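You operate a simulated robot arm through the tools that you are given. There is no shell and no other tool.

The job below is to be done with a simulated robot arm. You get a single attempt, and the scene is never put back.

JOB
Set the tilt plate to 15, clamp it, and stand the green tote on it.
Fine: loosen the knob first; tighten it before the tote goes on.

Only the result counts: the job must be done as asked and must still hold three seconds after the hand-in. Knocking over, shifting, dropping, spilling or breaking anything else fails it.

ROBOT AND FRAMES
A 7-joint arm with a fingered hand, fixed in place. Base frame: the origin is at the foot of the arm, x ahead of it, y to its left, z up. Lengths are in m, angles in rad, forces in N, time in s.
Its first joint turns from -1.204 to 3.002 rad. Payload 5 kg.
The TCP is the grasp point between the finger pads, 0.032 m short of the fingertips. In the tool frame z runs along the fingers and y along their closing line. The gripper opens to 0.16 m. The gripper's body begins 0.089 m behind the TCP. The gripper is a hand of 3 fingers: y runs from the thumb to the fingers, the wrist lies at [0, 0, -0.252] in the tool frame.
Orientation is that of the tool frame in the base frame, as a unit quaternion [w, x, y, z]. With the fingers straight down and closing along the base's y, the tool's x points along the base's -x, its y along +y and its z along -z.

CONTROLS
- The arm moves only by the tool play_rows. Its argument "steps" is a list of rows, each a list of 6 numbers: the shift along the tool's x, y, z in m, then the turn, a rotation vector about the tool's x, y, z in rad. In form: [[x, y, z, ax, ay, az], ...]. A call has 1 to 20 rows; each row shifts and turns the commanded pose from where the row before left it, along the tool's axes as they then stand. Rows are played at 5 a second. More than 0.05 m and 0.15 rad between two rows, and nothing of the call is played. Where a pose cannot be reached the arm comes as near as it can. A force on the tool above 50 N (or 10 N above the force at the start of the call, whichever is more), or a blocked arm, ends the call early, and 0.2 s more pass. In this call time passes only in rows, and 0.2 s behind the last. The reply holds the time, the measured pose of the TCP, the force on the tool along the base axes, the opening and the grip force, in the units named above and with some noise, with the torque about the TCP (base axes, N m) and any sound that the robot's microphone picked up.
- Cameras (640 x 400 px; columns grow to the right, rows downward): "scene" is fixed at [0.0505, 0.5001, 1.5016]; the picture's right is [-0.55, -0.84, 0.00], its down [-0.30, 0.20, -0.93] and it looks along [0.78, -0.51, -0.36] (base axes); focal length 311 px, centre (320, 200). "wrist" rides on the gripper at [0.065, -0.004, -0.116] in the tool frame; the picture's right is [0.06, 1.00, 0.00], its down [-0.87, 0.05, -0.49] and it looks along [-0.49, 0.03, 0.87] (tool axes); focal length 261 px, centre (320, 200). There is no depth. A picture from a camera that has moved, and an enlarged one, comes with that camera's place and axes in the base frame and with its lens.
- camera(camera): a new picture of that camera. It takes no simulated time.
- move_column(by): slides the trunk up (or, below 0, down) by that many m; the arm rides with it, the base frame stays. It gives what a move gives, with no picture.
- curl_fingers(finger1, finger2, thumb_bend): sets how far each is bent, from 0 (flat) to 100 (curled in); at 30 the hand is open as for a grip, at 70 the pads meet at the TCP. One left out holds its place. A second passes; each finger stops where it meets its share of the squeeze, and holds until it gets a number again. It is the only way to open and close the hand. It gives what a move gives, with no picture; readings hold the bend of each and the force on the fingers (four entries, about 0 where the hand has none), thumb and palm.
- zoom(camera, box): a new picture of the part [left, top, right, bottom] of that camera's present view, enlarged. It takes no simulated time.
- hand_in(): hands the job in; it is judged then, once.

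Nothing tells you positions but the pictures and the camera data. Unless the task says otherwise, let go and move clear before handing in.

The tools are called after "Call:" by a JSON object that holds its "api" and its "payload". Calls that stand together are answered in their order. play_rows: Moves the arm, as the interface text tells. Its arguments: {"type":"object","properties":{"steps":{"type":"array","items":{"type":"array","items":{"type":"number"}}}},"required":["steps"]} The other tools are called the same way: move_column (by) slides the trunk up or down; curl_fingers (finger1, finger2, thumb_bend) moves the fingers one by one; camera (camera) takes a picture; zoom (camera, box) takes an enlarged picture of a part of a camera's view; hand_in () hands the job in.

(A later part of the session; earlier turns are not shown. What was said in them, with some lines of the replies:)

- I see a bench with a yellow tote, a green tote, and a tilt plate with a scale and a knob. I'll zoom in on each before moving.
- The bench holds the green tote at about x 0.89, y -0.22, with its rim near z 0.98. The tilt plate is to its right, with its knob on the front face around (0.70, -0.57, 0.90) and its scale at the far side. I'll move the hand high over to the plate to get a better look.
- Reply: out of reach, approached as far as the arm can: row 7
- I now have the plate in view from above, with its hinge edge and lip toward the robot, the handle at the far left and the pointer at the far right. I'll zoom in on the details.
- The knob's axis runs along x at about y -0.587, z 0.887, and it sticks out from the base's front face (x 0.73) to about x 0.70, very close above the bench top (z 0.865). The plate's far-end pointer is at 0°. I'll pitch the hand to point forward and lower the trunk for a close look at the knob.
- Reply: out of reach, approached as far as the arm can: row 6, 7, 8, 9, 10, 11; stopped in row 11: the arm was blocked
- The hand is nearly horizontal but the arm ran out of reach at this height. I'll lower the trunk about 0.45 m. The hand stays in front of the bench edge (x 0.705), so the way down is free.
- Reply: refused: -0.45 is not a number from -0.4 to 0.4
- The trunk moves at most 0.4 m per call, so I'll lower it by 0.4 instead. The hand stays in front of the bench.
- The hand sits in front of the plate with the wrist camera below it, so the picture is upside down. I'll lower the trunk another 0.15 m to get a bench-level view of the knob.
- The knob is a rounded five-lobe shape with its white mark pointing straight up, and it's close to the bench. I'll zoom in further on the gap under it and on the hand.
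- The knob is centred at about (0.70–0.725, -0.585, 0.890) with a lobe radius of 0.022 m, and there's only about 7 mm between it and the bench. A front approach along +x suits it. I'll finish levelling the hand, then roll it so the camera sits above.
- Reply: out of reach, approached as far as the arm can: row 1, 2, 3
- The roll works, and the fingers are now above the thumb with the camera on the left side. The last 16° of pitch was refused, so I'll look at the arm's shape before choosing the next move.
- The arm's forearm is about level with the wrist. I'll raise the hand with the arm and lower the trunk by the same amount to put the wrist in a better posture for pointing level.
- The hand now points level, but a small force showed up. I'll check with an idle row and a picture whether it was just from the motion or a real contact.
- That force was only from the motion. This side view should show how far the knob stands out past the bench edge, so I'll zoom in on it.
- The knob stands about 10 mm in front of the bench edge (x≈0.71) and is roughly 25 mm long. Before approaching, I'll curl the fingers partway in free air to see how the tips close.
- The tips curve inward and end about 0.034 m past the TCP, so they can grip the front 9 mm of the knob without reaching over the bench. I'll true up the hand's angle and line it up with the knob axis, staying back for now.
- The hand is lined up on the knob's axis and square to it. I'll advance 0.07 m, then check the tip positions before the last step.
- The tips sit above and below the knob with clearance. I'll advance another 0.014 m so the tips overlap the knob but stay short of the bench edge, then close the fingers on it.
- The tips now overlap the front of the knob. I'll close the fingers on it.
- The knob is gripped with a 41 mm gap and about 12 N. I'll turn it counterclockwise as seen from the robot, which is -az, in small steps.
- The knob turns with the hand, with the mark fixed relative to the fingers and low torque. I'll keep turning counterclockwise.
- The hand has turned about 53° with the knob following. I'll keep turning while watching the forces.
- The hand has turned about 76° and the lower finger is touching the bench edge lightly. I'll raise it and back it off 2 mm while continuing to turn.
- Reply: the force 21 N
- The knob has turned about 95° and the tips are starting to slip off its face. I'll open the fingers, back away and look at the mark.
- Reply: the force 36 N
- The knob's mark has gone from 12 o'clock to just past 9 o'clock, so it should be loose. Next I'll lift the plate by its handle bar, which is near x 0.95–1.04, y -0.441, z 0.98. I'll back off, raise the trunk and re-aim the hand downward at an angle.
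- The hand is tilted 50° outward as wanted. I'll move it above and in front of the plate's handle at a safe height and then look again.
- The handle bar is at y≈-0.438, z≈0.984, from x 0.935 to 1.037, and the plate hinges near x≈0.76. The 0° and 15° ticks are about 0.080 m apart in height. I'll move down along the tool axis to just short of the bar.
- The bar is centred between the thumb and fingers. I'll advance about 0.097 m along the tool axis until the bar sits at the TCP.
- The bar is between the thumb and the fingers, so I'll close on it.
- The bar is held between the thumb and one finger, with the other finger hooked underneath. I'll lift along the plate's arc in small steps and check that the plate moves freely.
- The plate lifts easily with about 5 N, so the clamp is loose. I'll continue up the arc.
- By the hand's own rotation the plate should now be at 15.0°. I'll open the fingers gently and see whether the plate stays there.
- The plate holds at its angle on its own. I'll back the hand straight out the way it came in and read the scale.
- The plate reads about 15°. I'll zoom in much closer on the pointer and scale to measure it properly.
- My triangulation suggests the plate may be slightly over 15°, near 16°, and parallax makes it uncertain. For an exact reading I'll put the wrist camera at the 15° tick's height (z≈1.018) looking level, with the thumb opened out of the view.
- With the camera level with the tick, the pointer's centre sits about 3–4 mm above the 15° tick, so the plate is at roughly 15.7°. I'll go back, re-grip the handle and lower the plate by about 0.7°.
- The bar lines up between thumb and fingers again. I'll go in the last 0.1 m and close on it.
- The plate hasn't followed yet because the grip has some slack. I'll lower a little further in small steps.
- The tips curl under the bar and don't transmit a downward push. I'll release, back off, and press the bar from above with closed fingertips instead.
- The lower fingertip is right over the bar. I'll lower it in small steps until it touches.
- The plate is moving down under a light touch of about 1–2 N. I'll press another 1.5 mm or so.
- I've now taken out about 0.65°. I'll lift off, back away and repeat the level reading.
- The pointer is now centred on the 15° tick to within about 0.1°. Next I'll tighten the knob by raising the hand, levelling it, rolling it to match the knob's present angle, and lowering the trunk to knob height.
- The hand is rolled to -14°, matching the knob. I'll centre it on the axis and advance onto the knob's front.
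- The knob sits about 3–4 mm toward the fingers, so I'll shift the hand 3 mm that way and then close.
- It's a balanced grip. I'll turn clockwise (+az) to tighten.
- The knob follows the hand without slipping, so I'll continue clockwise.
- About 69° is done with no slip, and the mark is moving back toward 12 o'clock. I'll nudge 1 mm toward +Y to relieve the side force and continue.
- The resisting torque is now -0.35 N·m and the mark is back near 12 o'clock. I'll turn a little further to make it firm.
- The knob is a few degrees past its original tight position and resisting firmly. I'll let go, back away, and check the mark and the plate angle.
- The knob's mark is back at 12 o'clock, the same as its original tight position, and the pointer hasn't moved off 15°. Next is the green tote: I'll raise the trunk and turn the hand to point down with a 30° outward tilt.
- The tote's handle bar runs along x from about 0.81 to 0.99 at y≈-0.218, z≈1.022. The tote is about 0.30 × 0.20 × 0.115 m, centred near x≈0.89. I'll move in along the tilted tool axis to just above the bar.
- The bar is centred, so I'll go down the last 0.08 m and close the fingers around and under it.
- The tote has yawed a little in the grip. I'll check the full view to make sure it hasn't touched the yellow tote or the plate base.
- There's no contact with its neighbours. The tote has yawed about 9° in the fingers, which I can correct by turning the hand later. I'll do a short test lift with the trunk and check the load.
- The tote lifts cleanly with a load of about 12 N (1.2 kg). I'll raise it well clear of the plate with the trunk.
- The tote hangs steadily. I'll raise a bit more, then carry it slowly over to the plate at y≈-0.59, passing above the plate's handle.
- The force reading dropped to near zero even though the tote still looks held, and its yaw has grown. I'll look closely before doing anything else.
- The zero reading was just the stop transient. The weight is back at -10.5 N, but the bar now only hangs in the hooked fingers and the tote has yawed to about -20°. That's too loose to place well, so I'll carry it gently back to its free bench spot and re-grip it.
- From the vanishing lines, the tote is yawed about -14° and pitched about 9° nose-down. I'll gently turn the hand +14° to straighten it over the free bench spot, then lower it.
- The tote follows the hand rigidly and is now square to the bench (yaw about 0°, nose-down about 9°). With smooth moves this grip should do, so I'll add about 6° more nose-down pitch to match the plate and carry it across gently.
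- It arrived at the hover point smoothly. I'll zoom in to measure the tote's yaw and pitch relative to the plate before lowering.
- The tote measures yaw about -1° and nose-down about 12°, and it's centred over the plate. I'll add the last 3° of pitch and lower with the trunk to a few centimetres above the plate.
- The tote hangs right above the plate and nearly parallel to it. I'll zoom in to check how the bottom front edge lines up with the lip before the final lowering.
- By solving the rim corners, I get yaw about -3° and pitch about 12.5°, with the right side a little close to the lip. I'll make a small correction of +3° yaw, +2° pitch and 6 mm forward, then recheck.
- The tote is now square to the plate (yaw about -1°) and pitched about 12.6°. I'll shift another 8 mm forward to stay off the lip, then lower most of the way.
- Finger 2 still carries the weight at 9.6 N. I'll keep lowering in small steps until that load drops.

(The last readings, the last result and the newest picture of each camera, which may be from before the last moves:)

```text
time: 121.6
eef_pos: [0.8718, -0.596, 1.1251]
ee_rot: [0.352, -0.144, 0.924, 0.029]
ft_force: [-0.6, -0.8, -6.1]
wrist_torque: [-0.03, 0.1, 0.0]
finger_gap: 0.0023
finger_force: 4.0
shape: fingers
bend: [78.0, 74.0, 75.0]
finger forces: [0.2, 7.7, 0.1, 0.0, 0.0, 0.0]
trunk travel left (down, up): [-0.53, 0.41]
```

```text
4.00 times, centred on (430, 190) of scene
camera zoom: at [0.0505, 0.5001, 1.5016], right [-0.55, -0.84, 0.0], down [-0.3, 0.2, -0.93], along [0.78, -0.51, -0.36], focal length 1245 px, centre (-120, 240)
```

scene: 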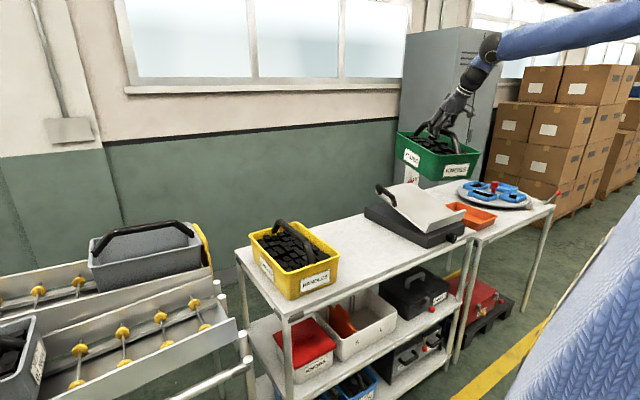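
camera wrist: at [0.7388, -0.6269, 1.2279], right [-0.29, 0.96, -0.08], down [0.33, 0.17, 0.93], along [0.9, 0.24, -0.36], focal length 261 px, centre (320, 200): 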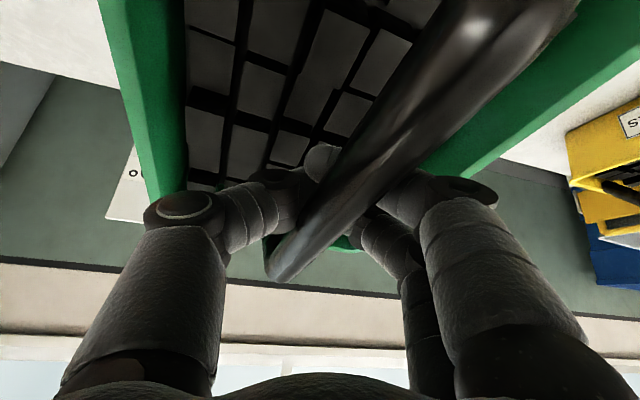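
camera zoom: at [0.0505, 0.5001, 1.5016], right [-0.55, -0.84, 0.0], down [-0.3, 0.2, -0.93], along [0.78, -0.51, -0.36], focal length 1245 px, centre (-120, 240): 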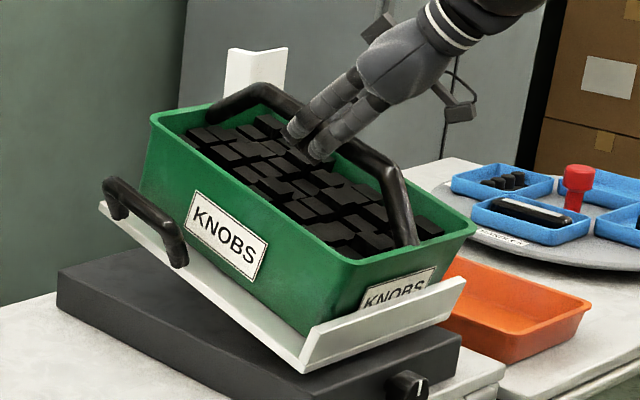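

The far edge has touched down and the load is dropping. I'll continue lowering.

Call:
{"api": "move_column", "payload": {"by": -0.005}}

Call:
{"api": "move_column", "payload": {"by": -0.005}}

Call:
{"api": "zoom", "payload": {"camera": "scene", "box": [380, 140, 480, 240]}}

Call:
{"api": "camera", "payload": {"camera": "wrist"}}

```text
time: 122.2
eef_pos: [0.8715, -0.5951, 1.1205]
ee_rot: [0.352, -0.145, 0.924, 0.03]
ft_force: [-0.2, -0.2, 0.4]
wrist_torque: [-0.02, 0.02, 0.01]
finger_gap: 0.0021
finger_force: 0.0
shape: fingers
bend: [78.0, 74.0, 75.0]
finger forces: [0.1, 0.0, 0.1, 0.0, 0.0, 0.0]
trunk travel left (down, up): [-0.525, 0.415]
```

```text
time: 122.7
eef_pos: [0.8706, -0.5951, 1.1146]
ee_rot: [0.352, -0.144, 0.924, 0.03]
ft_force: [0.5, -0.3, 0.7]
wrist_torque: [0.0, -0.02, 0.01]
finger_gap: 0.0023
finger_force: 0.0
shape: fingers
bend: [78.0, 75.0, 75.0]
finger forces: [0.0, 0.0, 0.0, 0.0, 0.0, 0.0]
trunk travel left (down, up): [-0.52, 0.42]
```

```text
4.00 times, centred on (430, 190) of scene
camera zoom: at [0.0505, 0.5001, 1.5016], right [-0.55, -0.84, 0.0], down [-0.3, 0.2, -0.93], along [0.78, -0.51, -0.36], focal length 1245 px, centre (-120, 240)
```

zoom: 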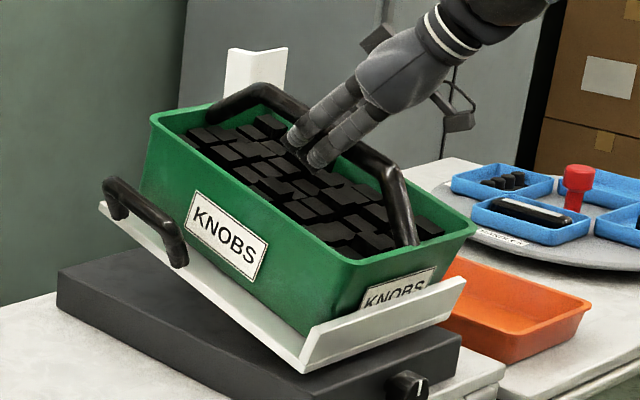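

```text
taken
camera wrist: at [0.7521, -0.6334, 1.1594], right [-0.33, 0.94, -0.09], down [0.29, 0.19, 0.94], along [0.9, 0.29, -0.33], focal length 261 px, centre (320, 200)
```

wrist: 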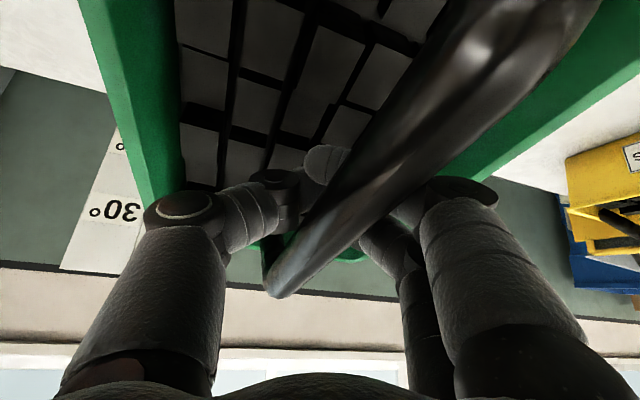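

The tote is fully resting on the plate, with all finger loads at zero and no further movement. I'll raise the hand 5 mm to centre the slack, then open the fingers in stages.

Call:
{"api": "move_column", "payload": {"by": 0.004}}

Call:
{"api": "curl_fingers", "payload": {"finger1": 70, "finger2": 70, "thumb_bend": 70}}

Call:
{"api": "camera", "payload": {"camera": "wrist"}}

Call:
{"api": "zoom", "payload": {"camera": "scene", "box": [380, 140, 480, 240]}}

```text
time: 123.2
eef_pos: [0.8709, -0.5969, 1.1187]
ee_rot: [0.352, -0.144, 0.924, 0.03]
ft_force: [-0.6, -0.5, 0.1]
wrist_torque: [-0.02, 0.0, -0.02]
finger_gap: 0.0025
finger_force: 0.1
shape: fingers
bend: [78.0, 75.0, 75.0]
finger forces: [0.0, 0.0, 0.0, 0.1, 0.0, 0.0]
trunk travel left (down, up): [-0.524, 0.416]
```

```text
time: 124.2
eef_pos: [0.8724, -0.5946, 1.1181]
ee_rot: [0.352, -0.144, 0.924, 0.029]
ft_force: [0.2, -0.5, 0.7]
wrist_torque: [0.01, 0.01, 0.04]
finger_gap: 0.0117
finger_force: 0.0
shape: fingers
bend: [70.0, 70.0, 70.0]
finger forces: [0.1, 0.0, 0.1, 0.0, 0.0, 0.0]
trunk travel left (down, up): [-0.524, 0.416]
```

```text
taken
camera wrist: at [0.7522, -0.6336, 1.1631], right [-0.33, 0.94, -0.09], down [0.29, 0.19, 0.94], along [0.9, 0.29, -0.33], focal length 261 px, centre (320, 200)
```

wrist: 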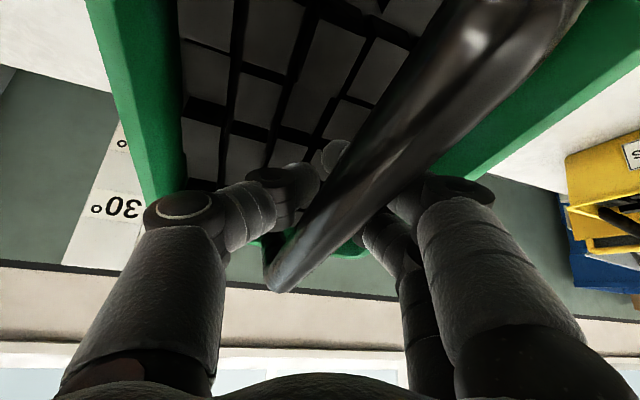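

```text
4.00 times, centred on (430, 190) of scene
camera zoom: at [0.0505, 0.5001, 1.5016], right [-0.55, -0.84, 0.0], down [-0.3, 0.2, -0.93], along [0.78, -0.51, -0.36], focal length 1245 px, centre (-120, 240)
```

zoom: 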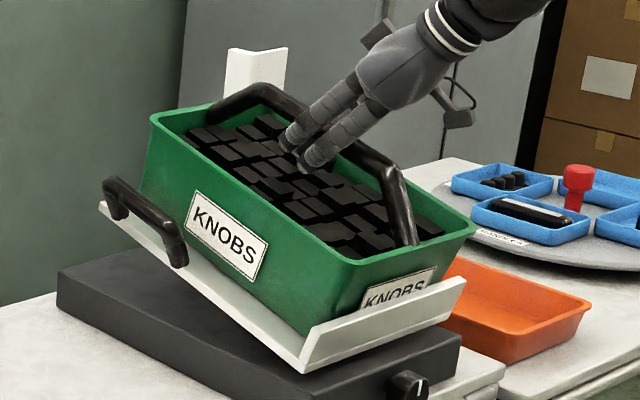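

Call:
{"api": "curl_fingers", "payload": {"finger1": 62, "finger2": 62, "thumb_bend": 62}}

Call:
{"api": "curl_fingers", "payload": {"finger1": 53, "finger2": 53, "thumb_bend": 53}}

Call:
{"api": "camera", "payload": {"camera": "wrist"}}

Call:
{"api": "zoom", "payload": {"camera": "scene", "box": [380, 140, 480, 240]}}

```text
time: 125.2
eef_pos: [0.8714, -0.5953, 1.1184]
ee_rot: [0.352, -0.144, 0.924, 0.029]
ft_force: [0.2, 0.5, -0.7]
wrist_torque: [-0.03, -0.03, 0.01]
finger_gap: 0.0394
finger_force: 0.0
shape: fingers
bend: [62.0, 62.0, 62.0]
finger forces: [0.0, 0.0, 0.0, 0.1, 0.0, 0.0]
trunk travel left (down, up): [-0.524, 0.416]
```

```text
time: 126.2
eef_pos: [0.8702, -0.5945, 1.118]
ee_rot: [0.352, -0.145, 0.924, 0.029]
ft_force: [0.0, 0.8, -1.2]
wrist_torque: [0.02, 0.0, 0.05]
finger_gap: 0.074
finger_force: 0.2
shape: fingers
bend: [53.0, 53.0, 53.0]
finger forces: [0.1, 0.1, 0.1, 0.1, 0.0, 0.0]
trunk travel left (down, up): [-0.524, 0.416]
```

```text
taken
camera wrist: at [0.7522, -0.6335, 1.1632], right [-0.33, 0.94, -0.09], down [0.29, 0.19, 0.94], along [0.9, 0.29, -0.33], focal length 261 px, centre (320, 200)
```

wrist: 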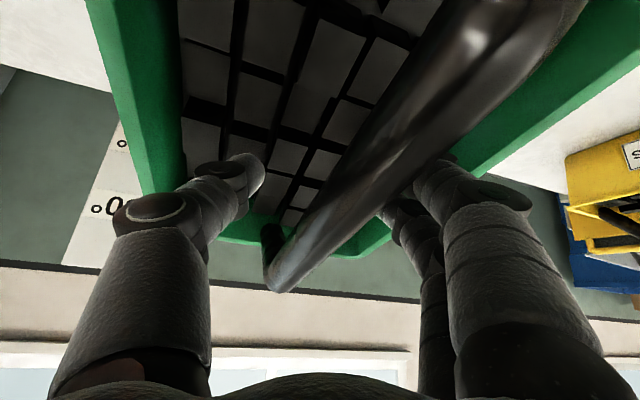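

```text
4.00 times, centred on (430, 190) of scene
camera zoom: at [0.0505, 0.5001, 1.5016], right [-0.55, -0.84, 0.0], down [-0.3, 0.2, -0.93], along [0.78, -0.51, -0.36], focal length 1245 px, centre (-120, 240)
```

zoom: 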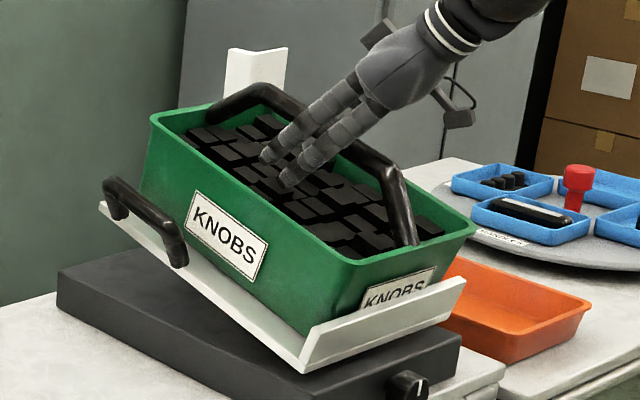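

The fingers are open on both sides of the bar with no load. I'll rise straight up with the trunk, gently at first.

Call:
{"api": "move_column", "payload": {"by": 0.03}}

Call:
{"api": "zoom", "payload": {"camera": "scene", "box": [380, 140, 480, 240]}}

Call:
{"api": "camera", "payload": {"camera": "wrist"}}

```text
time: 127.0
eef_pos: [0.8708, -0.5953, 1.147]
ee_rot: [0.352, -0.144, 0.924, 0.03]
ft_force: [0.2, 0.2, -0.8]
wrist_torque: [0.0, -0.02, 0.05]
finger_gap: 0.0745
finger_force: 0.2
shape: fingers
bend: [53.0, 53.0, 53.0]
finger forces: [0.0, 0.0, 0.1, 0.0, 0.1, 0.0]
trunk travel left (down, up): [-0.554, 0.386]
```

```text
4.00 times, centred on (430, 190) of scene
camera zoom: at [0.0505, 0.5001, 1.5016], right [-0.55, -0.84, 0.0], down [-0.3, 0.2, -0.93], along [0.78, -0.51, -0.36], focal length 1245 px, centre (-120, 240)
```

zoom: 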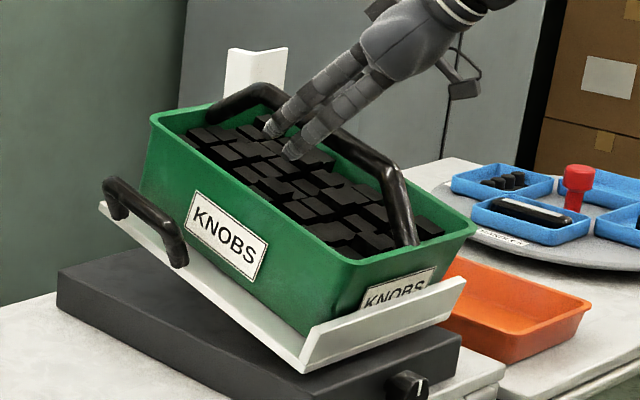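

```text
taken
camera wrist: at [0.7524, -0.6339, 1.1926], right [-0.33, 0.94, -0.09], down [0.29, 0.19, 0.94], along [0.9, 0.29, -0.33], focal length 261 px, centre (320, 200)
```

wrist: 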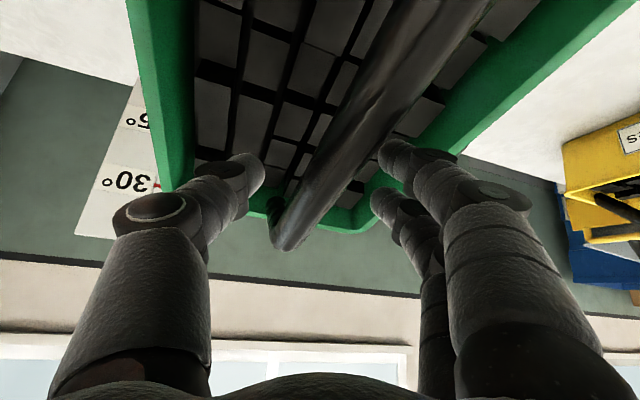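

The tote stays put while the hand rises. I'll continue up until well clear.

Call:
{"api": "move_column", "payload": {"by": 0.2}}

Call:
{"api": "camera", "payload": {"camera": "scene"}}

Call:
{"api": "zoom", "payload": {"camera": "scene", "box": [380, 140, 480, 240]}}

Call:
{"api": "camera", "payload": {"camera": "wrist"}}

```text
time: 129.2
eef_pos: [0.8719, -0.595, 1.3484]
ee_rot: [0.351, -0.145, 0.925, 0.029]
ft_force: [0.6, 1.0, -0.5]
wrist_torque: [-0.04, 0.02, 0.03]
finger_gap: 0.0745
finger_force: 0.0
shape: fingers
bend: [53.0, 53.0, 53.0]
finger forces: [0.0, 0.1, 0.0, 0.0, 0.1, 0.1]
trunk travel left (down, up): [-0.754, 0.186]
```

```text
taken
```

scene: 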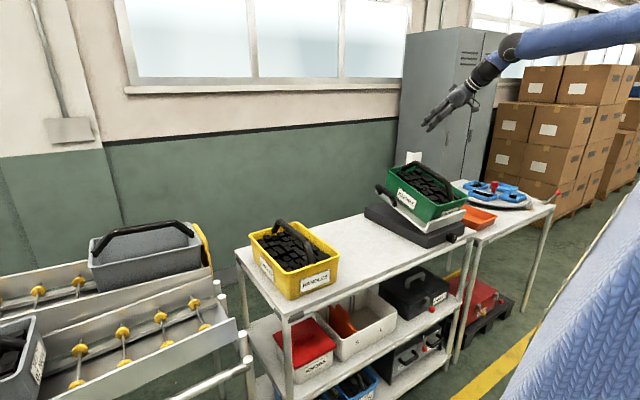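

```text
4.00 times, centred on (430, 190) of scene
camera zoom: at [0.0505, 0.5001, 1.5016], right [-0.55, -0.84, 0.0], down [-0.3, 0.2, -0.93], along [0.78, -0.51, -0.36], focal length 1245 px, centre (-120, 240)
```

zoom: 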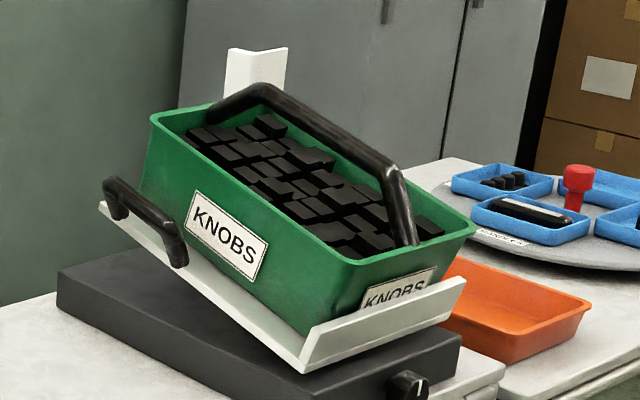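

```text
taken
camera wrist: at [0.7524, -0.6338, 1.3929], right [-0.33, 0.94, -0.09], down [0.29, 0.19, 0.94], along [0.9, 0.29, -0.33], focal length 261 px, centre (320, 200)
```

wrist: 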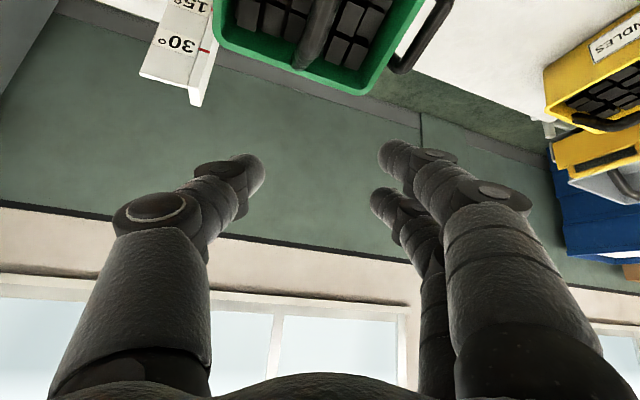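

The tote is standing on the plate and the hand is clear. I'll compare the plate's far edge and handle, at high zoom in the same box as before loading, to confirm the clamp held.

Call:
{"api": "zoom", "payload": {"camera": "scene", "box": [375, 135, 445, 205]}}

Call:
{"api": "zoom", "payload": {"camera": "scene", "box": [410, 165, 480, 235]}}

Call:
{"api": "zoom", "payload": {"camera": "wrist", "box": [120, 0, 260, 110]}}

```text
5.71 times, centred on (410, 170) of scene
camera zoom: at [0.0505, 0.5001, 1.5016], right [-0.55, -0.84, 0.0], down [-0.3, 0.2, -0.93], along [0.78, -0.51, -0.36], focal length 1779 px, centre (-194, 371)
```

zoom: 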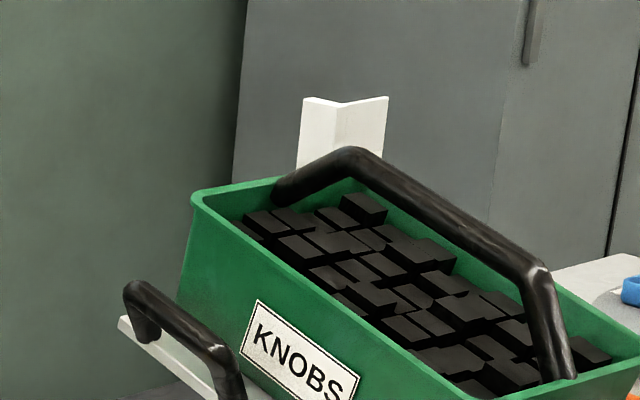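

```text
5.71 times, centred on (445, 200) of scene
camera zoom: at [0.0505, 0.5001, 1.5016], right [-0.55, -0.84, 0.0], down [-0.3, 0.2, -0.93], along [0.78, -0.51, -0.36], focal length 1779 px, centre (-394, 200)
```

zoom: 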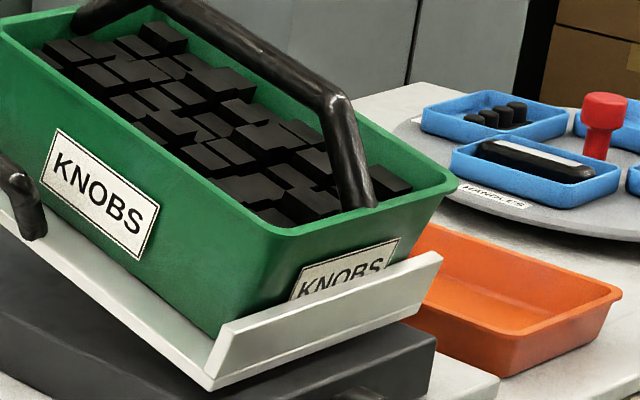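

```text
3.64 times, centred on (190, 55) of wrist
camera zoom: at [0.7524, -0.6338, 1.3929], right [-0.33, 0.94, -0.09], down [0.29, 0.19, 0.94], along [0.9, 0.29, -0.33], focal length 948 px, centre (793, 727)
```

zoom: 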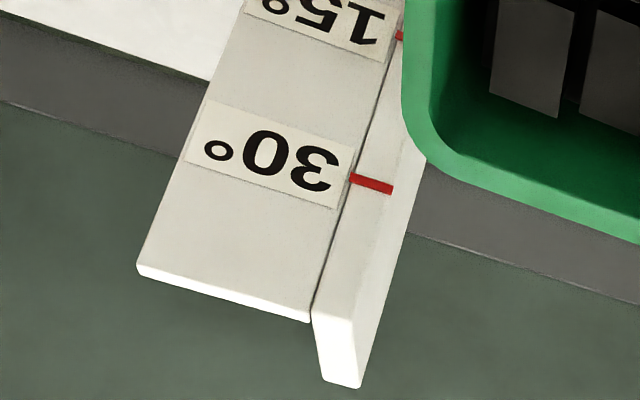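

The plate's edge and handle sit at exactly the same pixels as before, so the clamp held. The tote lies flat on the plate (about 14.7° by its rim), within its edges, and it isn't moving. I'll pull the arm back clear and take a last look.

Call:
{"api": "play_rows", "payload": {"steps": [[0.0285, 0.0115, -0.0256, 0, 0, 0], [0.0285, 0.0115, -0.0256, 0, 0, 0], [0.0285, 0.0115, -0.0256, 0, 0, 0], [0.0285, 0.0115, -0.0256, 0, 0, 0], [0.0285, 0.0115, -0.0256, 0, 0, 0], [0, 0, 0, 0, 0, 0], [0, 0, 0, 0, 0, 0]]}}

Call:
{"api": "camera", "payload": {"camera": "scene"}}

Call:
{"api": "zoom", "payload": {"camera": "scene", "box": [370, 140, 490, 250]}}

Call:
{"api": "camera", "payload": {"camera": "wrist"}}

```text
time: 130.8
eef_pos: [0.672, -0.5947, 1.3475]
ee_rot: [0.352, -0.146, 0.924, 0.031]
ft_force: [0.2, 0.2, -0.4]
wrist_torque: [0.04, 0.0, 0.03]
finger_gap: 0.0744
finger_force: 0.0
shape: fingers
bend: [53.0, 53.0, 53.0]
finger forces: [0.0, 0.0, 0.0, 0.0, 0.0, 0.0]
trunk travel left (down, up): [-0.754, 0.186]
```

```text
taken
```

scene: 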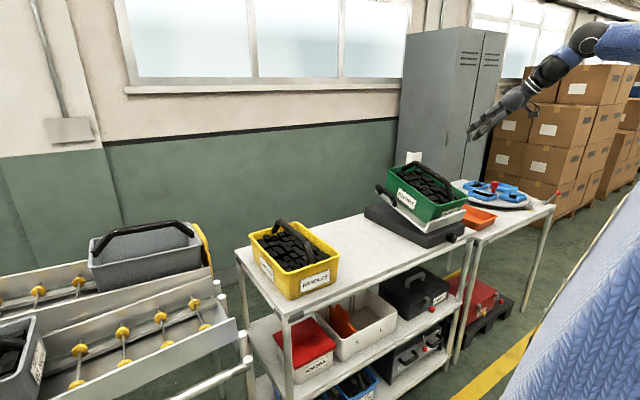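

```text
3.64 times, centred on (430, 195) of scene
camera zoom: at [0.0505, 0.5001, 1.5016], right [-0.55, -0.84, 0.0], down [-0.3, 0.2, -0.93], along [0.78, -0.51, -0.36], focal length 1132 px, centre (-80, 218)
```

zoom: 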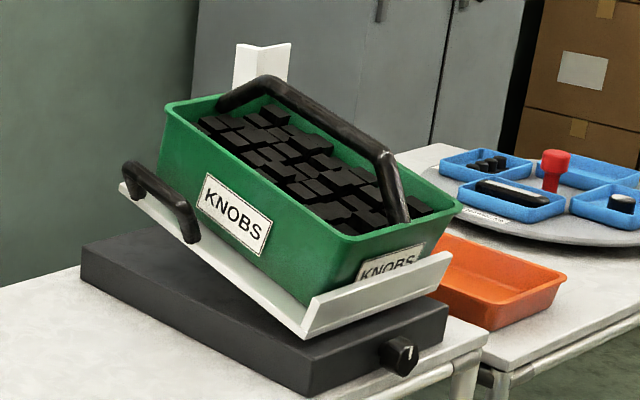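

```text
taken
camera wrist: at [0.5523, -0.6326, 1.3922], right [-0.33, 0.94, -0.09], down [0.29, 0.19, 0.94], along [0.9, 0.29, -0.33], focal length 261 px, centre (320, 200)
```

wrist: 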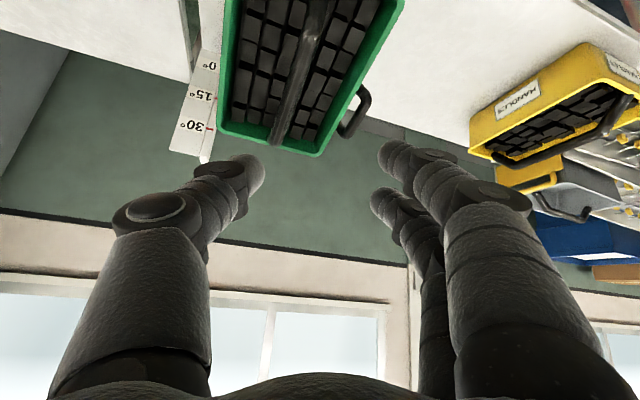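

The plate is at 15° and clamped with its knob mark back at the original tight position. The green tote stands flat and still on the plate, nothing else has moved, and the arm is clear. I'm handing in.

Call:
{"api": "hand_in", "payload": {}}

```text
The job is handed in.
```

The job is handed in: the tilt plate is set to 15° and clamped, and the green tote is standing on it. I have no verdict back from the judging yet.

- **Plate:** The first lift overshot to about 15.7°. I pressed it back down until the pointer sat on the 15° tick, within about 0.1°.
- **Clamp:** I loosened the knob a bit over a quarter turn before moving the plate. I tightened it again before the tote went on, until it resisted firmly with its mark back at 12 o'clock where it started. The tote hides the pointer now, but the plate's edge and handle have not moved since before loading.
- **Tote:** It twisted in my grip on the first carry, so I took it back over the bench in the air, straightened it and carried it across again. It lies flat on the plate with its front edge about 2 cm from the lip. It had not moved for about eight seconds after I let go.

Nothing else on the bench shifted that I could see, and the arm is clear.
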